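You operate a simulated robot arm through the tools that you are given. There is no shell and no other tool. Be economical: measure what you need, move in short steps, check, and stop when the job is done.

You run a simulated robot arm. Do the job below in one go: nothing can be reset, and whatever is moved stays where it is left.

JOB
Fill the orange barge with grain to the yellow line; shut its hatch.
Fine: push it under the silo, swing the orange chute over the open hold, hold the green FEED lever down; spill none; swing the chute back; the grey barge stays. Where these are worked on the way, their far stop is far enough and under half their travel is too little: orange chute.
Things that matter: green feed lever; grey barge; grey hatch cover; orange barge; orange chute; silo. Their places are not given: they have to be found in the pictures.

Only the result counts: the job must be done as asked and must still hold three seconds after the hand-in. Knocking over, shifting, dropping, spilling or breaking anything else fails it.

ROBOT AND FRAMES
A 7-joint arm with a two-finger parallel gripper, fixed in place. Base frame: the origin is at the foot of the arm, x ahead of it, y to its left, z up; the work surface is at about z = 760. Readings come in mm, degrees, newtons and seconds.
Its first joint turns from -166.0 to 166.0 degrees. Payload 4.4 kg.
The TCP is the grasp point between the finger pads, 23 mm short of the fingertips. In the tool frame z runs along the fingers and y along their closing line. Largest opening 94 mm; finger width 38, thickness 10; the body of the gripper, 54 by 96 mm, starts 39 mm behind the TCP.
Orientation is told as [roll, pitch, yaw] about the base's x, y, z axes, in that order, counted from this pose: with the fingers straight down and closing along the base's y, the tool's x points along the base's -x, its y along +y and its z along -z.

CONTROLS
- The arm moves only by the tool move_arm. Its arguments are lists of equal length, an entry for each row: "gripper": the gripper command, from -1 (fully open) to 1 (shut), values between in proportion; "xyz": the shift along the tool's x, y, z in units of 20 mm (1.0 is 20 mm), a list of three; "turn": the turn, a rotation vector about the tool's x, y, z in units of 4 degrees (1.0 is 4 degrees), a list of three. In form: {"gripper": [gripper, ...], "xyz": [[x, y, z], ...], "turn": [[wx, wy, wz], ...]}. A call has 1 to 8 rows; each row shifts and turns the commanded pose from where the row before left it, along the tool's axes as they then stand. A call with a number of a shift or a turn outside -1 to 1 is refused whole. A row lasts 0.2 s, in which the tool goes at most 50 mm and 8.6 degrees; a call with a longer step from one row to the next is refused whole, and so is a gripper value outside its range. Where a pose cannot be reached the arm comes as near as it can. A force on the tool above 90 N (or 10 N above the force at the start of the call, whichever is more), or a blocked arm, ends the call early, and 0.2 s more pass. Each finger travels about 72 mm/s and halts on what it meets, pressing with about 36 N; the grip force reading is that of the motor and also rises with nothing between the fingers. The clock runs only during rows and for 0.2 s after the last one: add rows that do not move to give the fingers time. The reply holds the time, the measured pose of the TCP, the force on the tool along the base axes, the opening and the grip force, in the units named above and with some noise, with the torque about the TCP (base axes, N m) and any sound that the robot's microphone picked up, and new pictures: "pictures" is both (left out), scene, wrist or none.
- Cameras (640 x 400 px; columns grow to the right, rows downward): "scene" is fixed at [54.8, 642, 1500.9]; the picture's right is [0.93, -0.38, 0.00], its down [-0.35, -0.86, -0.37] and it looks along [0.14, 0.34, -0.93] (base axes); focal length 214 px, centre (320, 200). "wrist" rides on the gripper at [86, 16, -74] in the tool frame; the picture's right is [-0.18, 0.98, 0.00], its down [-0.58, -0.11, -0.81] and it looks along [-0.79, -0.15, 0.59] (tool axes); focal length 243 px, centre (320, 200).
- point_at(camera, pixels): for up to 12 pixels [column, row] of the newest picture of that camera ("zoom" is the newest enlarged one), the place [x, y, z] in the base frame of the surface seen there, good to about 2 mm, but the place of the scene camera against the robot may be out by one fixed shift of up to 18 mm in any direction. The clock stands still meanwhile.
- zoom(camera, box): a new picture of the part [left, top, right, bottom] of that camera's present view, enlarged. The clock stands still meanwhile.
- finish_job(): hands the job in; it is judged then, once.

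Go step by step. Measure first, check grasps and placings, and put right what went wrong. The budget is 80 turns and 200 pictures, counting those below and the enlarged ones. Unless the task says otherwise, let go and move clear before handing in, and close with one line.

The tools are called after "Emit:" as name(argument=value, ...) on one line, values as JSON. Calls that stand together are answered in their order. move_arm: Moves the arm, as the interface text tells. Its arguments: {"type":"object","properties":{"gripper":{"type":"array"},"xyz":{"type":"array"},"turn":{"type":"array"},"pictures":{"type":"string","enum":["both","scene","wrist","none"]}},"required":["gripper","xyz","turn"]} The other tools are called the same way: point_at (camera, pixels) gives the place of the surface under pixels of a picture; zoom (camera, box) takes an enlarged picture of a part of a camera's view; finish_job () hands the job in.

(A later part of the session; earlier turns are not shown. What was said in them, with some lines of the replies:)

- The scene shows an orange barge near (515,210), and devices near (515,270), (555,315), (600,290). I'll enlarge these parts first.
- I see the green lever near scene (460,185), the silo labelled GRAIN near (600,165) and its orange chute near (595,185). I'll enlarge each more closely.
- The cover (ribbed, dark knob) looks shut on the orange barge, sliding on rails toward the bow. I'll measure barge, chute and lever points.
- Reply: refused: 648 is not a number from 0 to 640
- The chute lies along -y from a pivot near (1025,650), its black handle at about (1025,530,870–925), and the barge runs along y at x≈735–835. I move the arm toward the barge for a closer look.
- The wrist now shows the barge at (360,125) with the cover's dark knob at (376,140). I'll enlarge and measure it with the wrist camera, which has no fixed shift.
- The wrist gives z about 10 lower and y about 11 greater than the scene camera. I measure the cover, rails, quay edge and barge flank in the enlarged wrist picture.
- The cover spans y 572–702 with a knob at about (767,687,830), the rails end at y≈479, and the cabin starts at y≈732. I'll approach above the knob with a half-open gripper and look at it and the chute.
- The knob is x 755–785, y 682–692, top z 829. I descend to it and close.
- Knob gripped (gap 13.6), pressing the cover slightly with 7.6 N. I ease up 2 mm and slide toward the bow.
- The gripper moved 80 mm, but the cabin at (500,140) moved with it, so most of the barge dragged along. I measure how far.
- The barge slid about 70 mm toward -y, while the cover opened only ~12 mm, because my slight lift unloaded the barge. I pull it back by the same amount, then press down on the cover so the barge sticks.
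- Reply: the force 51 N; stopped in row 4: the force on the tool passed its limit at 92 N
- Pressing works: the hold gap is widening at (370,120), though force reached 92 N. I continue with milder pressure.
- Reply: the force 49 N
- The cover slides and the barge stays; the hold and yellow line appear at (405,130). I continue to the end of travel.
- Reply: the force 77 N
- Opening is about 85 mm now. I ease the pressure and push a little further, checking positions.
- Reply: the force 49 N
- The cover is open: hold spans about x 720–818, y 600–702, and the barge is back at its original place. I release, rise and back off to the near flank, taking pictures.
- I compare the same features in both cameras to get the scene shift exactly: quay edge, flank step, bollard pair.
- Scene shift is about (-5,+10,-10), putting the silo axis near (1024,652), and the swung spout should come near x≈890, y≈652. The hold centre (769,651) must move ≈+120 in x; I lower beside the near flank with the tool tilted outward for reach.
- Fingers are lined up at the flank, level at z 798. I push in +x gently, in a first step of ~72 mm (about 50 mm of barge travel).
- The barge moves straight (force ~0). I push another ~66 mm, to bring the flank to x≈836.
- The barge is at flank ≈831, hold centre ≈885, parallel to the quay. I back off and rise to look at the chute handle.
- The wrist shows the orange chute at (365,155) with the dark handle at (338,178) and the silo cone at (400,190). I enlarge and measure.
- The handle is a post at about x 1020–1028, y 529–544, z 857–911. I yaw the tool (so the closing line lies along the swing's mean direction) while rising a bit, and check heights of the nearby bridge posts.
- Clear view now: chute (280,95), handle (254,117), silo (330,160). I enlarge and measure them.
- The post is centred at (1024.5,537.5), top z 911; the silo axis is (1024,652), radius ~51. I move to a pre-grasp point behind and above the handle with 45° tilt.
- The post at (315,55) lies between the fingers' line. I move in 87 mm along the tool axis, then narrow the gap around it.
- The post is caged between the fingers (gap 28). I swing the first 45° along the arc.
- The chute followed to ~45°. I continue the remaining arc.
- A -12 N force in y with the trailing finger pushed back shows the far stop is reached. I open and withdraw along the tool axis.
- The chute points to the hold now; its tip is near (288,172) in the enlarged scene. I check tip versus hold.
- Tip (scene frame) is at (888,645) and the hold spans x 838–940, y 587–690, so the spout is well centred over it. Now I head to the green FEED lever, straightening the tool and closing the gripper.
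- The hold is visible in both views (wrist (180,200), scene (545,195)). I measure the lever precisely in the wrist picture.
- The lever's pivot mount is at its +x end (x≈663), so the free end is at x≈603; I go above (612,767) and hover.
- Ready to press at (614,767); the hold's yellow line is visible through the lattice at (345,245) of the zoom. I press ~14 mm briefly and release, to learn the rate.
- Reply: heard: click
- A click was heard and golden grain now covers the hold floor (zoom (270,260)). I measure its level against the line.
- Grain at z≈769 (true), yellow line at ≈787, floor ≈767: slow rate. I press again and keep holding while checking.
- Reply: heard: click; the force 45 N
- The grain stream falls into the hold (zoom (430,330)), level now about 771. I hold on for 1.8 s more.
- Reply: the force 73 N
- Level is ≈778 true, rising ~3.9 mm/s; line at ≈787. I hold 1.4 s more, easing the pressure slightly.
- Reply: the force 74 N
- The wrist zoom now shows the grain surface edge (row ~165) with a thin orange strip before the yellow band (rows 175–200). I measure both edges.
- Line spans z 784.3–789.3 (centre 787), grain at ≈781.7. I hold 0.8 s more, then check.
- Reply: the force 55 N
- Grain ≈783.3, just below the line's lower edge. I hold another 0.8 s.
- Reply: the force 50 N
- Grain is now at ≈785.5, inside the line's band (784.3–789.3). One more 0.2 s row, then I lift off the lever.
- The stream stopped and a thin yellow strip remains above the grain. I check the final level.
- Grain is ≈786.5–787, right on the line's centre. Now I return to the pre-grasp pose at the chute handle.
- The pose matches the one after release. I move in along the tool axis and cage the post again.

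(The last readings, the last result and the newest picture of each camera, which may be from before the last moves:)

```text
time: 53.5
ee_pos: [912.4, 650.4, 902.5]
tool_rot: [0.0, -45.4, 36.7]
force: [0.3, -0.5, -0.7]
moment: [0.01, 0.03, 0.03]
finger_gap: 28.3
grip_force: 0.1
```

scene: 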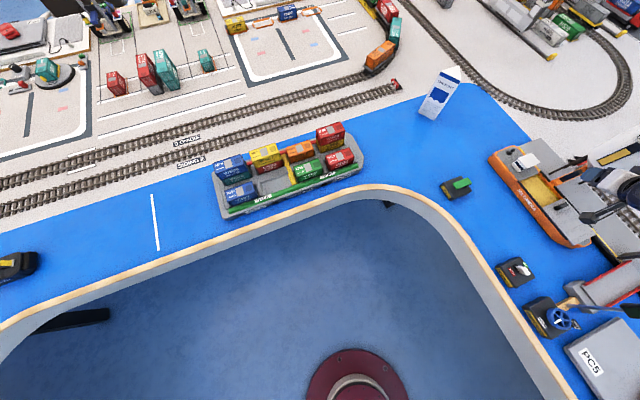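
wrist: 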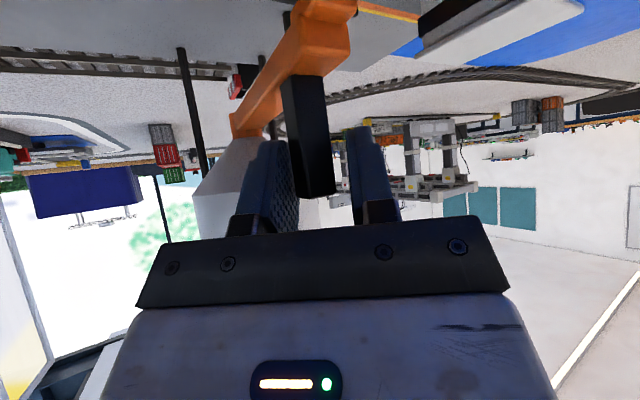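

The post is caged. I swing back through the arc, first half.

Emit:
move_arm(gripper=[0.4, 0.4, 0.4, 0.4, 0.4, 0.4, 0.4], xyz=[[0.288, -0.626, -0.288], [0.23, -0.675, -0.23], [0.166, -0.712, -0.166], [0.098, -0.734, -0.098], [0.028, -0.752, -0.028], [-0.037, -0.746, 0.037], [0, 0, 0]], turn=[[0, 0, 0], [0, 0, 0], [0, 0, 0], [0, 0, 0], [0, 0, 0], [0, 0, 0], [0, 0, 0]], pictures="wrist")

```text
time: 55.0
ee_pos: [945.3, 569.3, 904.1]
tool_rot: [0.0, -45.4, 36.7]
force: [-0.4, 0.0, -0.1]
moment: [0.02, 0.01, -0.02]
finger_gap: 28.3
grip_force: 0.0
```

wrist: 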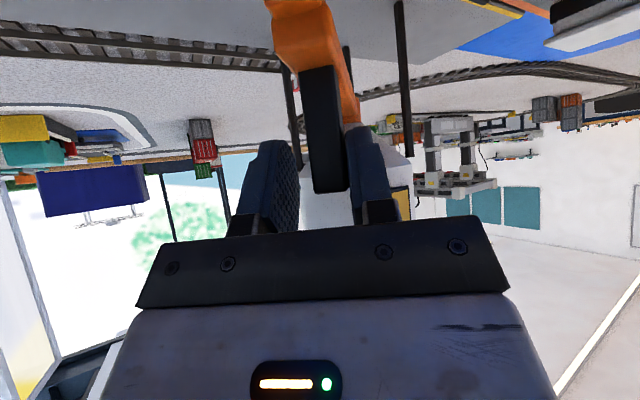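

The chute follows (post at (325,130)). I complete the second half with a small overshoot to reach the stop.

Emit:
move_arm(gripper=[0.4, 0.4, 0.4, 0.4, 0.4, 0.4, 0.4, 0.4], xyz=[[-0.112, -0.731, 0.112], [-0.173, -0.708, 0.173], [-0.242, -0.669, 0.242], [-0.3, -0.618, 0.3], [-0.354, -0.557, 0.354], [-0.4, -0.487, 0.4], [-0.2, -0.2, 0.2], [-0.15, -0.2, 0.15]], turn=[[0, 0, 0], [0, 0, 0], [0, 0, 0], [0, 0, 0], [0, 0, 0], [0, 0, 0], [0, 0, 0], [0, 0, 0]], pictures="both")

```text
time: 56.9
ee_pos: [1039.0, 534.9, 903.2]
tool_rot: [0.0, -45.3, 36.7]
force: [-18.9, 11.9, -3.9]
moment: [0.07, 0.14, -0.02]
finger_gap: 38.1
grip_force: 11.4
```

scene: 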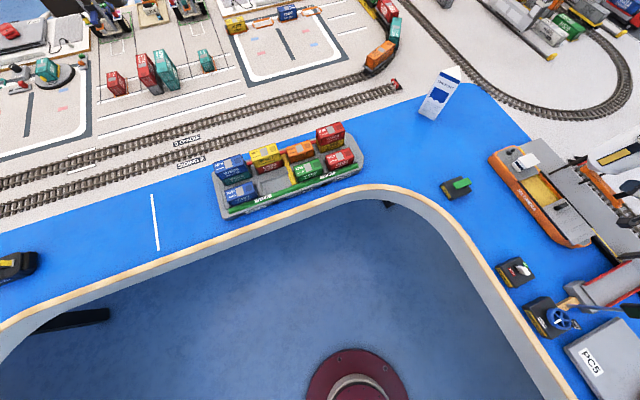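
wrist: 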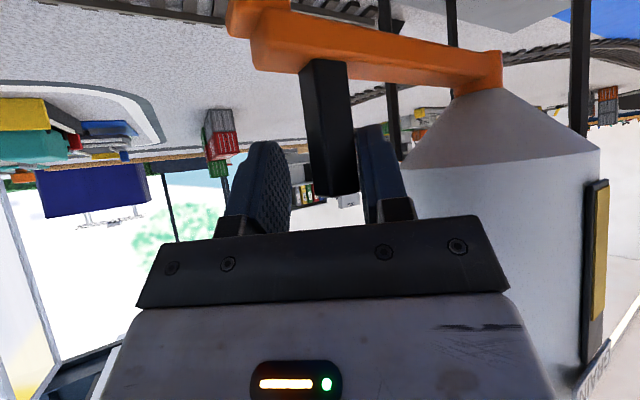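

Force shows the chute is back at its stop. I open and withdraw.

Emit:
move_arm(gripper=[0, -0.3, -0.3, -0.3, -0.3, -0.3, -0.3, -0.3], xyz=[[0, 0.25, 0], [0, 0.15, 0], [0, 0, -0.9], [0, 0, -0.9], [0, 0, -0.9], [0, 0, -0.9], [0, 0, -0.9], [0, 0, -0.9]], turn=[[0, 0, 0], [0, 0, 0], [0, 0, 0], [0, 0, 0], [0, 0, 0], [0, 0, 0], [0, 0, 0], [0, 0, 0]], pictures="both")

Emit:
zoom(camera="scene", box=[480, 130, 640, 255])

```text
time: 58.6
ee_pos: [971.8, 494.4, 978.7]
tool_rot: [0.0, -45.4, 36.8]
force: [0.4, -0.5, -0.1]
moment: [0.0, 0.0, 0.0]
finger_gap: 60.9
grip_force: 0.1
```

scene: 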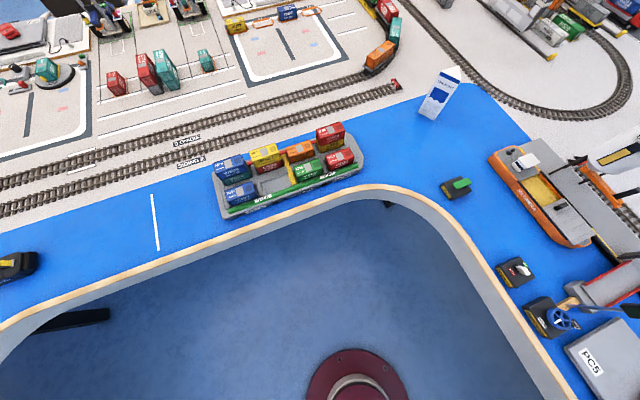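
wrist: 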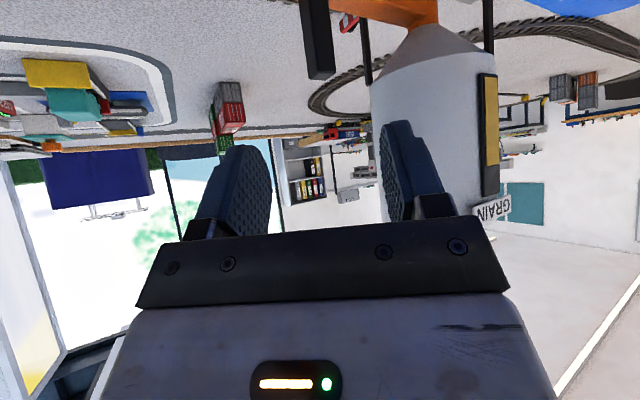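

```text
3.20 times, centred on (560, 192) of scene
```

zoom: 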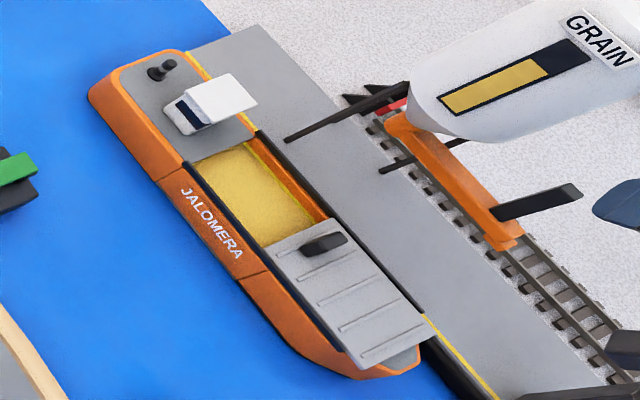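

The chute is back and the scene is clear, nothing spilled. I measure the knob, cover and cabin for the closing.

Emit:
point_at(camera="zoom", pixels=[[320, 243], [303, 247], [345, 236], [325, 252], [263, 245], [335, 215], [195, 160], [285, 205], [180, 165], [250, 130], [240, 190], [310, 180]])

```text
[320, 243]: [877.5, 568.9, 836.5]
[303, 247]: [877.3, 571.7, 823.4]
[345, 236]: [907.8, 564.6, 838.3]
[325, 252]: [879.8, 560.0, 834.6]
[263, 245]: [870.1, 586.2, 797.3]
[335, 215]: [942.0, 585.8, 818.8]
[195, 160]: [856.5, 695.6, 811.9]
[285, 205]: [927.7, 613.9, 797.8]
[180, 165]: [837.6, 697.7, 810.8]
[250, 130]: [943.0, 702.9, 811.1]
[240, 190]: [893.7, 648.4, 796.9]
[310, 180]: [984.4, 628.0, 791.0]
```

Knob is at about (887,576), top z≈828. I yaw back to 0 while moving over it, keeping ~45° tilt.

Emit:
move_arm(gripper=[-0.06, -0.06, -0.06, -0.06, -0.06, -0.06, -0.06, -0.06], xyz=[[0.095, 0.74, -0.095], [0.145, 0.72, -0.145], [0.187, 0.7, -0.187], [0.233, 0.67, -0.233], [0.276, 0.64, -0.276], [0.315, 0.6, -0.315], [0.354, 0.555, -0.354], [0.389, 0.51, -0.389]], turn=[[0.926, 0, 0.926], [0.926, 0, 0.926], [0.926, 0, 0.926], [0.926, 0, 0.926], [0.926, 0, 0.926], [0.926, 0, 0.926], [0.926, 0, 0.926], [0, 1, 0]], pictures="wrist")

```text
time: 60.5
ee_pos: [885.4, 574.5, 977.8]
tool_rot: [0.4, -41.3, -0.1]
force: [0.2, -0.3, -0.6]
moment: [-0.01, 0.01, -0.02]
finger_gap: 49.5
grip_force: 0.0
```

wrist: 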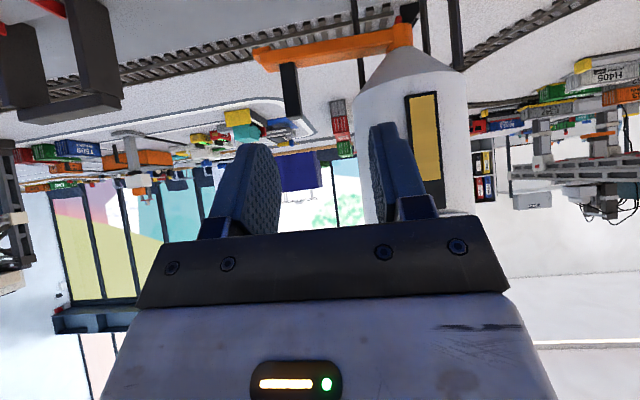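

I reduce tilt slightly and descend to just above the knob, then look.

Emit:
move_arm(gripper=[-0.06, -0.06, -0.06, -0.06, -0.06, -0.06], xyz=[[0.64, 0, 0.73], [0.59, 0, 0.78], [0.56, 0, 0.8], [0.56, 0, 0.8], [0.56, 0, 0.8], [0, 0, 0]], turn=[[0, 1, 0], [0, 0.6, 0], [0, 0, 0], [0, 0, 0], [0, 0, 0], [0, 0, 0]], pictures="both")

Emit:
zoom(camera="scene", box=[500, 150, 620, 245])

```text
time: 61.9
ee_pos: [886.3, 576.3, 881.2]
tool_rot: [0.4, -34.9, 0.0]
force: [-0.8, -0.3, -0.4]
moment: [0.05, 0.02, -0.03]
finger_gap: 49.8
grip_force: 0.1
```

scene: 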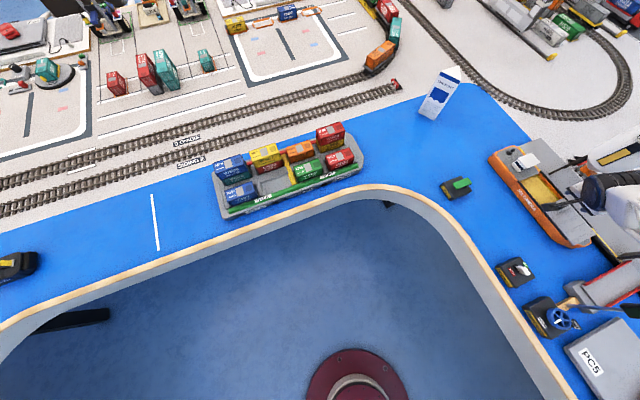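
wrist: 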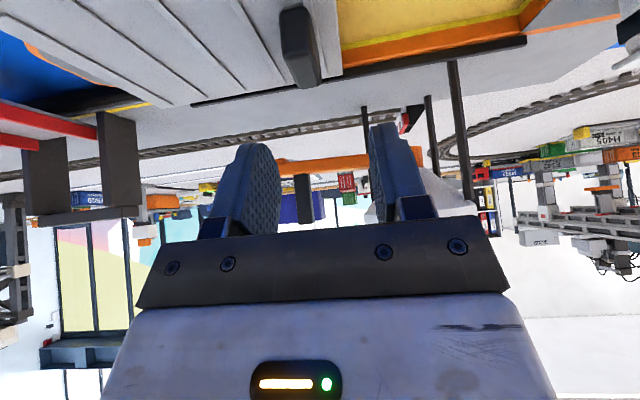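

```text
4.21 times, centred on (560, 198) of scene
```

zoom: 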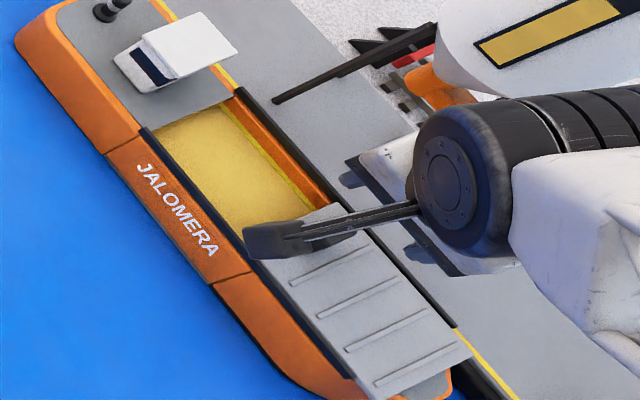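

Knob is visible at (300,45) in the wrist picture; I measure it.

Emit:
point_at(camera="wrist", pixels=[[297, 25], [285, 30], [312, 40], [305, 70], [300, 55], [318, 80], [340, 60], [330, 20]])

```text
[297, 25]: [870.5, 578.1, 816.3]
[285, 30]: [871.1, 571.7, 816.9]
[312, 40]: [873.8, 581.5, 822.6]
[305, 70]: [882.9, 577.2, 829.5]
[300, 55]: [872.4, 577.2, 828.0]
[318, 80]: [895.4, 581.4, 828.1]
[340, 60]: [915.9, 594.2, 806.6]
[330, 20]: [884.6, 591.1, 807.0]
```

Knob centre is (886,577), matching my position. I descend 42 mm and close.

Emit:
move_arm(gripper=[-0.06, -0.06, -0.06, 1, 1, 1], xyz=[[0.42, 0.02, 0.565], [0.42, 0.02, 0.565], [0.42, 0, 0.565], [0, 0, 0], [0, 0, 0], [0, 0, 0]], turn=[[0, 0, 0], [0, 0, 0], [0, 0, 0], [0, 0, 0], [0, 0, 0], [0, 0, 0]], pictures="wrist")

```text
time: 63.2
ee_pos: [882.6, 578.7, 839.3]
tool_rot: [0.4, -34.9, 0.0]
force: [1.6, -0.1, 0.1]
moment: [-0.07, -0.15, -0.12]
finger_gap: 13.6
grip_force: 36.4
```

wrist: 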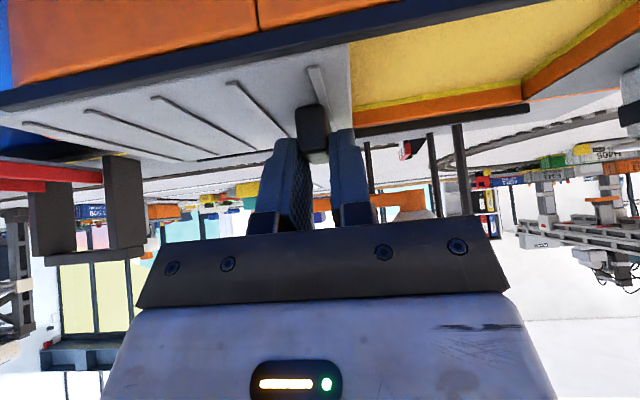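

Gripped (gap 13.6). I press down a little and start closing slowly in +y.

Emit:
move_arm(gripper=[1, 1, 1, 1, 1, 1], xyz=[[0.1, 0, 0.144], [0, 0.2, 0], [0, 0.3, 0], [0, 0.3, 0], [0, 0.3, 0], [0, 0, 0]], turn=[[0, 0, 0], [0, 0, 0], [0, 0, 0], [0, 0, 0], [0, 0, 0], [0, 0, 0]], pictures="wrist")

Emit:
point_at(camera="wrist", pixels=[[305, 115], [525, 70], [528, 108], [500, 60], [345, 80]])

```text
time: 64.7
ee_pos: [884.6, 600.1, 837.4]
tool_rot: [0.3, -35.0, -0.1]
force: [-2.6, 0.0, 29.7]
moment: [-0.05, -0.09, 0.03]
finger_gap: 13.6
grip_force: 36.0
```

wrist: 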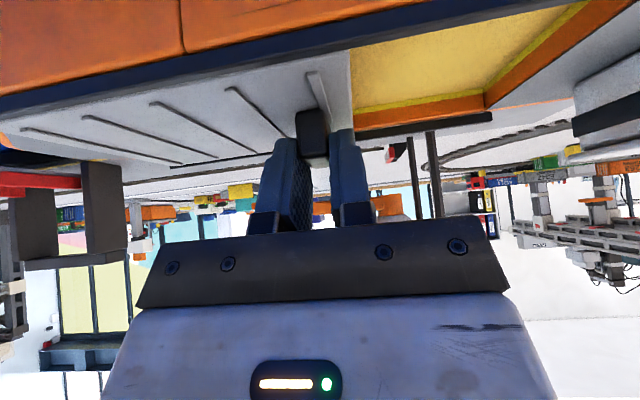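

```text
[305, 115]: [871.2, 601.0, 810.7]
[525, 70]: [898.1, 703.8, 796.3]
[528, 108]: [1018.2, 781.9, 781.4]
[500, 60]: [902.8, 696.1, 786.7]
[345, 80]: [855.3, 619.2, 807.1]
```

The cover slides and the hold's aft edge stays at y≈704. I continue.

Emit:
move_arm(gripper=[1, 1, 1, 1, 1, 1, 1, 1], xyz=[[0, 0.35, 0], [0, 0.35, 0], [0, 0.35, 0], [0, 0.35, 0], [0, 0.35, 0], [0, 0.35, 0], [0, 0.35, 0], [0, 0.35, 0]], turn=[[0, 0, 0], [0, 0, 0], [0, 0, 0], [0, 0, 0], [0, 0, 0], [0, 0, 0], [0, 0, 0], [0, 0, 0]], pictures="wrist")

Emit:
point_at(camera="wrist", pixels=[[350, 80], [400, 70], [408, 60], [413, 80], [450, 90]])

```text
time: 66.5
ee_pos: [883.1, 654.5, 836.8]
tool_rot: [0.3, -34.9, -0.1]
force: [-4.4, -0.1, 26.3]
moment: [-0.06, 0.12, 0.02]
finger_gap: 13.5
grip_force: 35.8
```

wrist: 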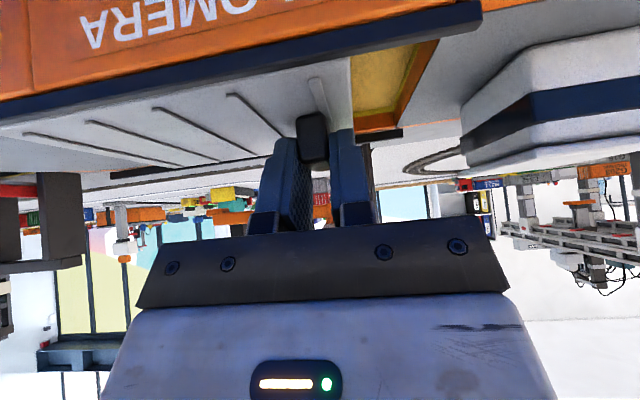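

```text
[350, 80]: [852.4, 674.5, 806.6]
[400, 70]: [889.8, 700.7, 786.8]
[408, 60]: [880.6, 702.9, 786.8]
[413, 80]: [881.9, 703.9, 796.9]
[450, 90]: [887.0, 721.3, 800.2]
```

About 30 mm remain (cover edge ≈673, aft edge ≈703). I close it the rest of the way.

Emit:
move_arm(gripper=[1, 1, 1, 1, 1, 1, 1], xyz=[[0, 0.3, 0], [0, 0.3, 0], [0, 0.3, 0], [0, 0.25, 0], [0, 0.2, 0], [0, 0.15, 0], [0, 0, 0]], turn=[[0, 0, 0], [0, 0, 0], [0, 0, 0], [0, 0, 0], [0, 0, 0], [0, 0, 0], [0, 0, 0]], pictures="wrist")

Emit:
zoom(camera="wrist", box=[300, 0, 460, 150])

```text
time: 68.0
ee_pos: [884.4, 685.8, 835.4]
tool_rot: [0.2, -34.9, 0.0]
force: [-6.9, 0.4, 15.9]
moment: [-0.06, 0.17, 0.0]
finger_gap: 13.7
grip_force: 35.9
```

wrist: 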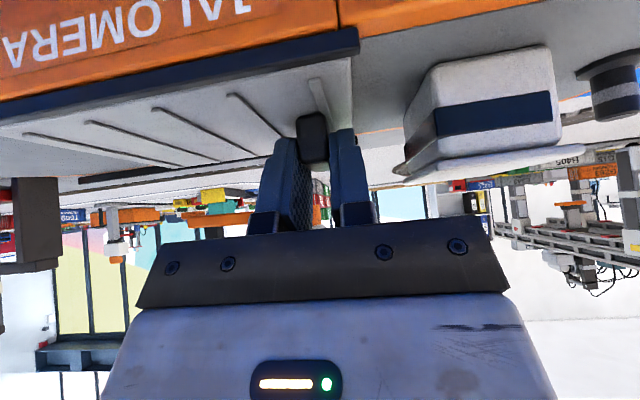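

```text
2.67 times, centred on (380, 75) of wrist
```

zoom: 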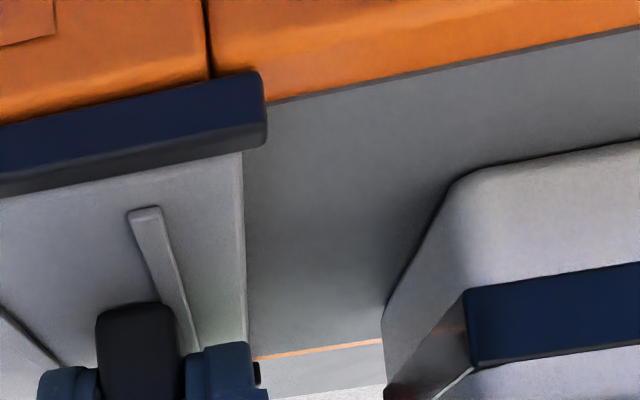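

The hatch looks shut. I push a few mm more to be sure it's against its stop.

Emit:
move_arm(gripper=[1, 1, 1, 1], xyz=[[0, 0.12, 0], [0, 0.12, 0], [0, 0.1, 0], [0, 0, 0]], turn=[[0, 0, 0], [0, 0, 0], [0, 0, 0], [0, 0, 0]], pictures="wrist")

Emit:
zoom(camera="wrist", box=[300, 0, 460, 150])

Emit:
point_at(camera="zoom", pixels=[[230, 200], [240, 240], [250, 200], [258, 130], [255, 90], [300, 200]])

```text
time: 69.0
ee_pos: [884.4, 690.3, 835.1]
tool_rot: [0.3, -34.9, -0.1]
force: [1.4, -7.3, 8.5]
moment: [-0.13, 0.15, -0.01]
finger_gap: 13.8
grip_force: 36.2
```

wrist: 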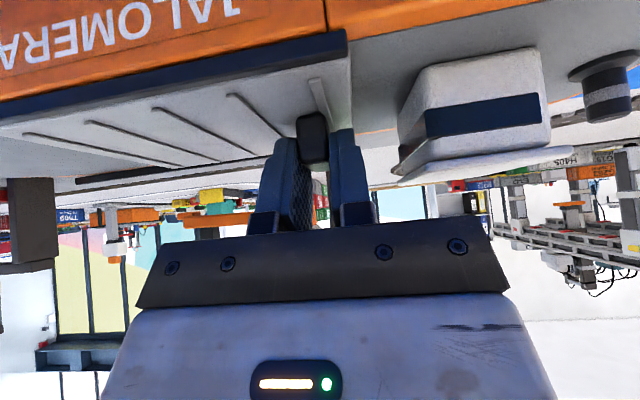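

```text
2.67 times, centred on (380, 75) of wrist
```

zoom: 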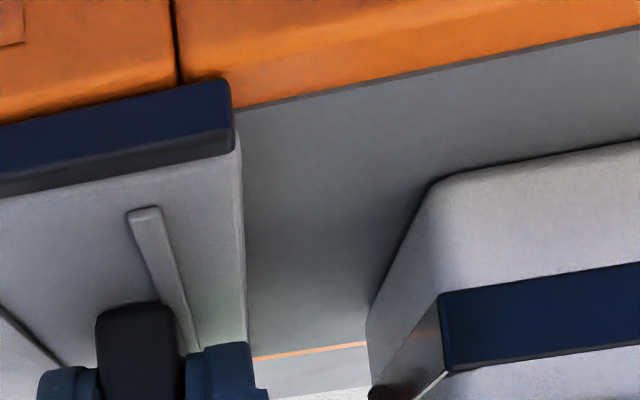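

```text
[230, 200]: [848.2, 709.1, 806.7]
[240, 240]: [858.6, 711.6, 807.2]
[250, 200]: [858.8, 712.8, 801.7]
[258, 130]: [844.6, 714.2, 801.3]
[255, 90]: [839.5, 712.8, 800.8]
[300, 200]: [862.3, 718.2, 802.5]
```

The cover edge has reached past the rail ends with -7 N counterforce: shut. I release and withdraw upward.

Emit:
move_arm(gripper=[0.36, 0.36, 0.36, 0.36, 0.36, 0.36, 0.36, 0.36], xyz=[[0, 0, 0], [0, 0, 0], [-0.574, 0, -0.82], [-0.574, 0, -0.82], [-0.574, 0, -0.82], [0, 0, -1], [0, 0, -1], [0, -0.5, -1]], turn=[[0, 0, 0], [0, 0, 0], [0, 0, 0], [0, 0, 0], [0, 0, 0], [0, 0, 0], [0, 0, 0], [0, 0, 0]], pictures="none")

Emit:
move_arm(gripper=[0, 0, 0, 0, 0, 0, 0, 0], xyz=[[0.4, -0.8, -1], [0.4, -0.8, -1], [0.4, -0.8, -1], [0.4, -0.8, -1], [0.4, -0.8, -1], [0.4, -0.8, -1], [0.4, -0.8, -1], [0.4, -0.8, -1]], turn=[[0, 0, 0], [0, 0, 0], [0, 0, 0], [0, 0, 0], [0, 0, 0], [0, 0, 0], [0, 0, 0], [0, 0, 0]], pictures="both")

Emit:
zoom(camera="scene", box=[480, 130, 640, 255])

Emit:
zoom(camera="wrist", box=[200, 0, 520, 200])

```text
time: 70.8
ee_pos: [848.1, 682.6, 944.7]
tool_rot: [0.3, -34.9, -0.1]
force: [-0.9, -0.1, 0.1]
moment: [0.0, 0.0, 0.03]
finger_gap: 30.2
grip_force: 0.1
```

```text
time: 72.7
ee_pos: [702.2, 551.4, 1042.5]
tool_rot: [0.2, -34.9, -0.1]
force: [0.5, -0.2, -0.1]
moment: [0.0, -0.04, 0.01]
finger_gap: 47.0
grip_force: 0.2
```

scene: 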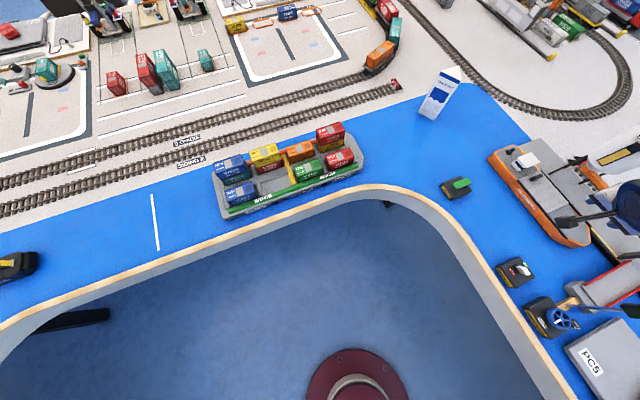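
wrist: 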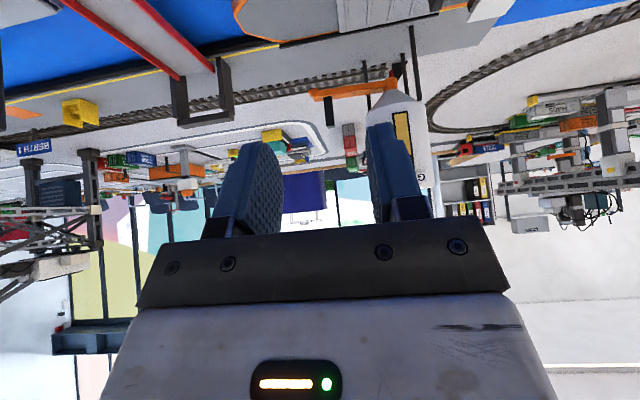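

```text
3.20 times, centred on (560, 192) of scene
```

zoom: 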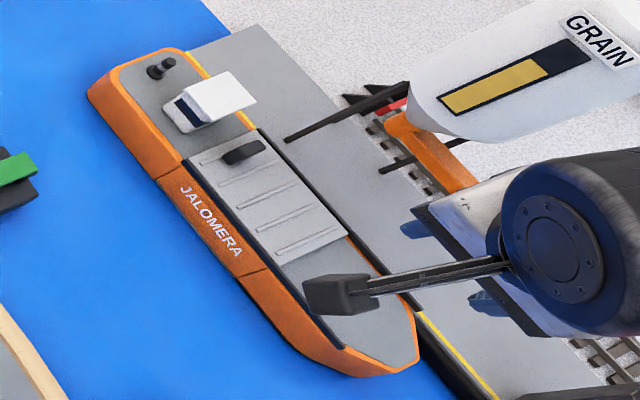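

```text
2.00 times, centred on (360, 100) of wrist
```

zoom: 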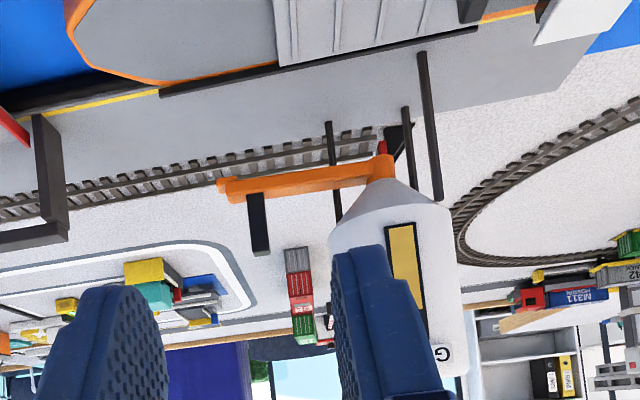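

The hatch is fully shut (zoom (265,190)), the chute is back at rest, the grey barge is untouched, nothing is spilled, and the arm is clear. I hand in.

Emit:
finish_job()

```text
The job is handed in.
```

The job is handed in: the orange barge is under the silo, filled to the yellow line (grain about 786.5–787 mm, line centre about 787 mm), with its hatch shut. The chute is back at its stop, the grey barge was not touched, and I saw no spilled grain.
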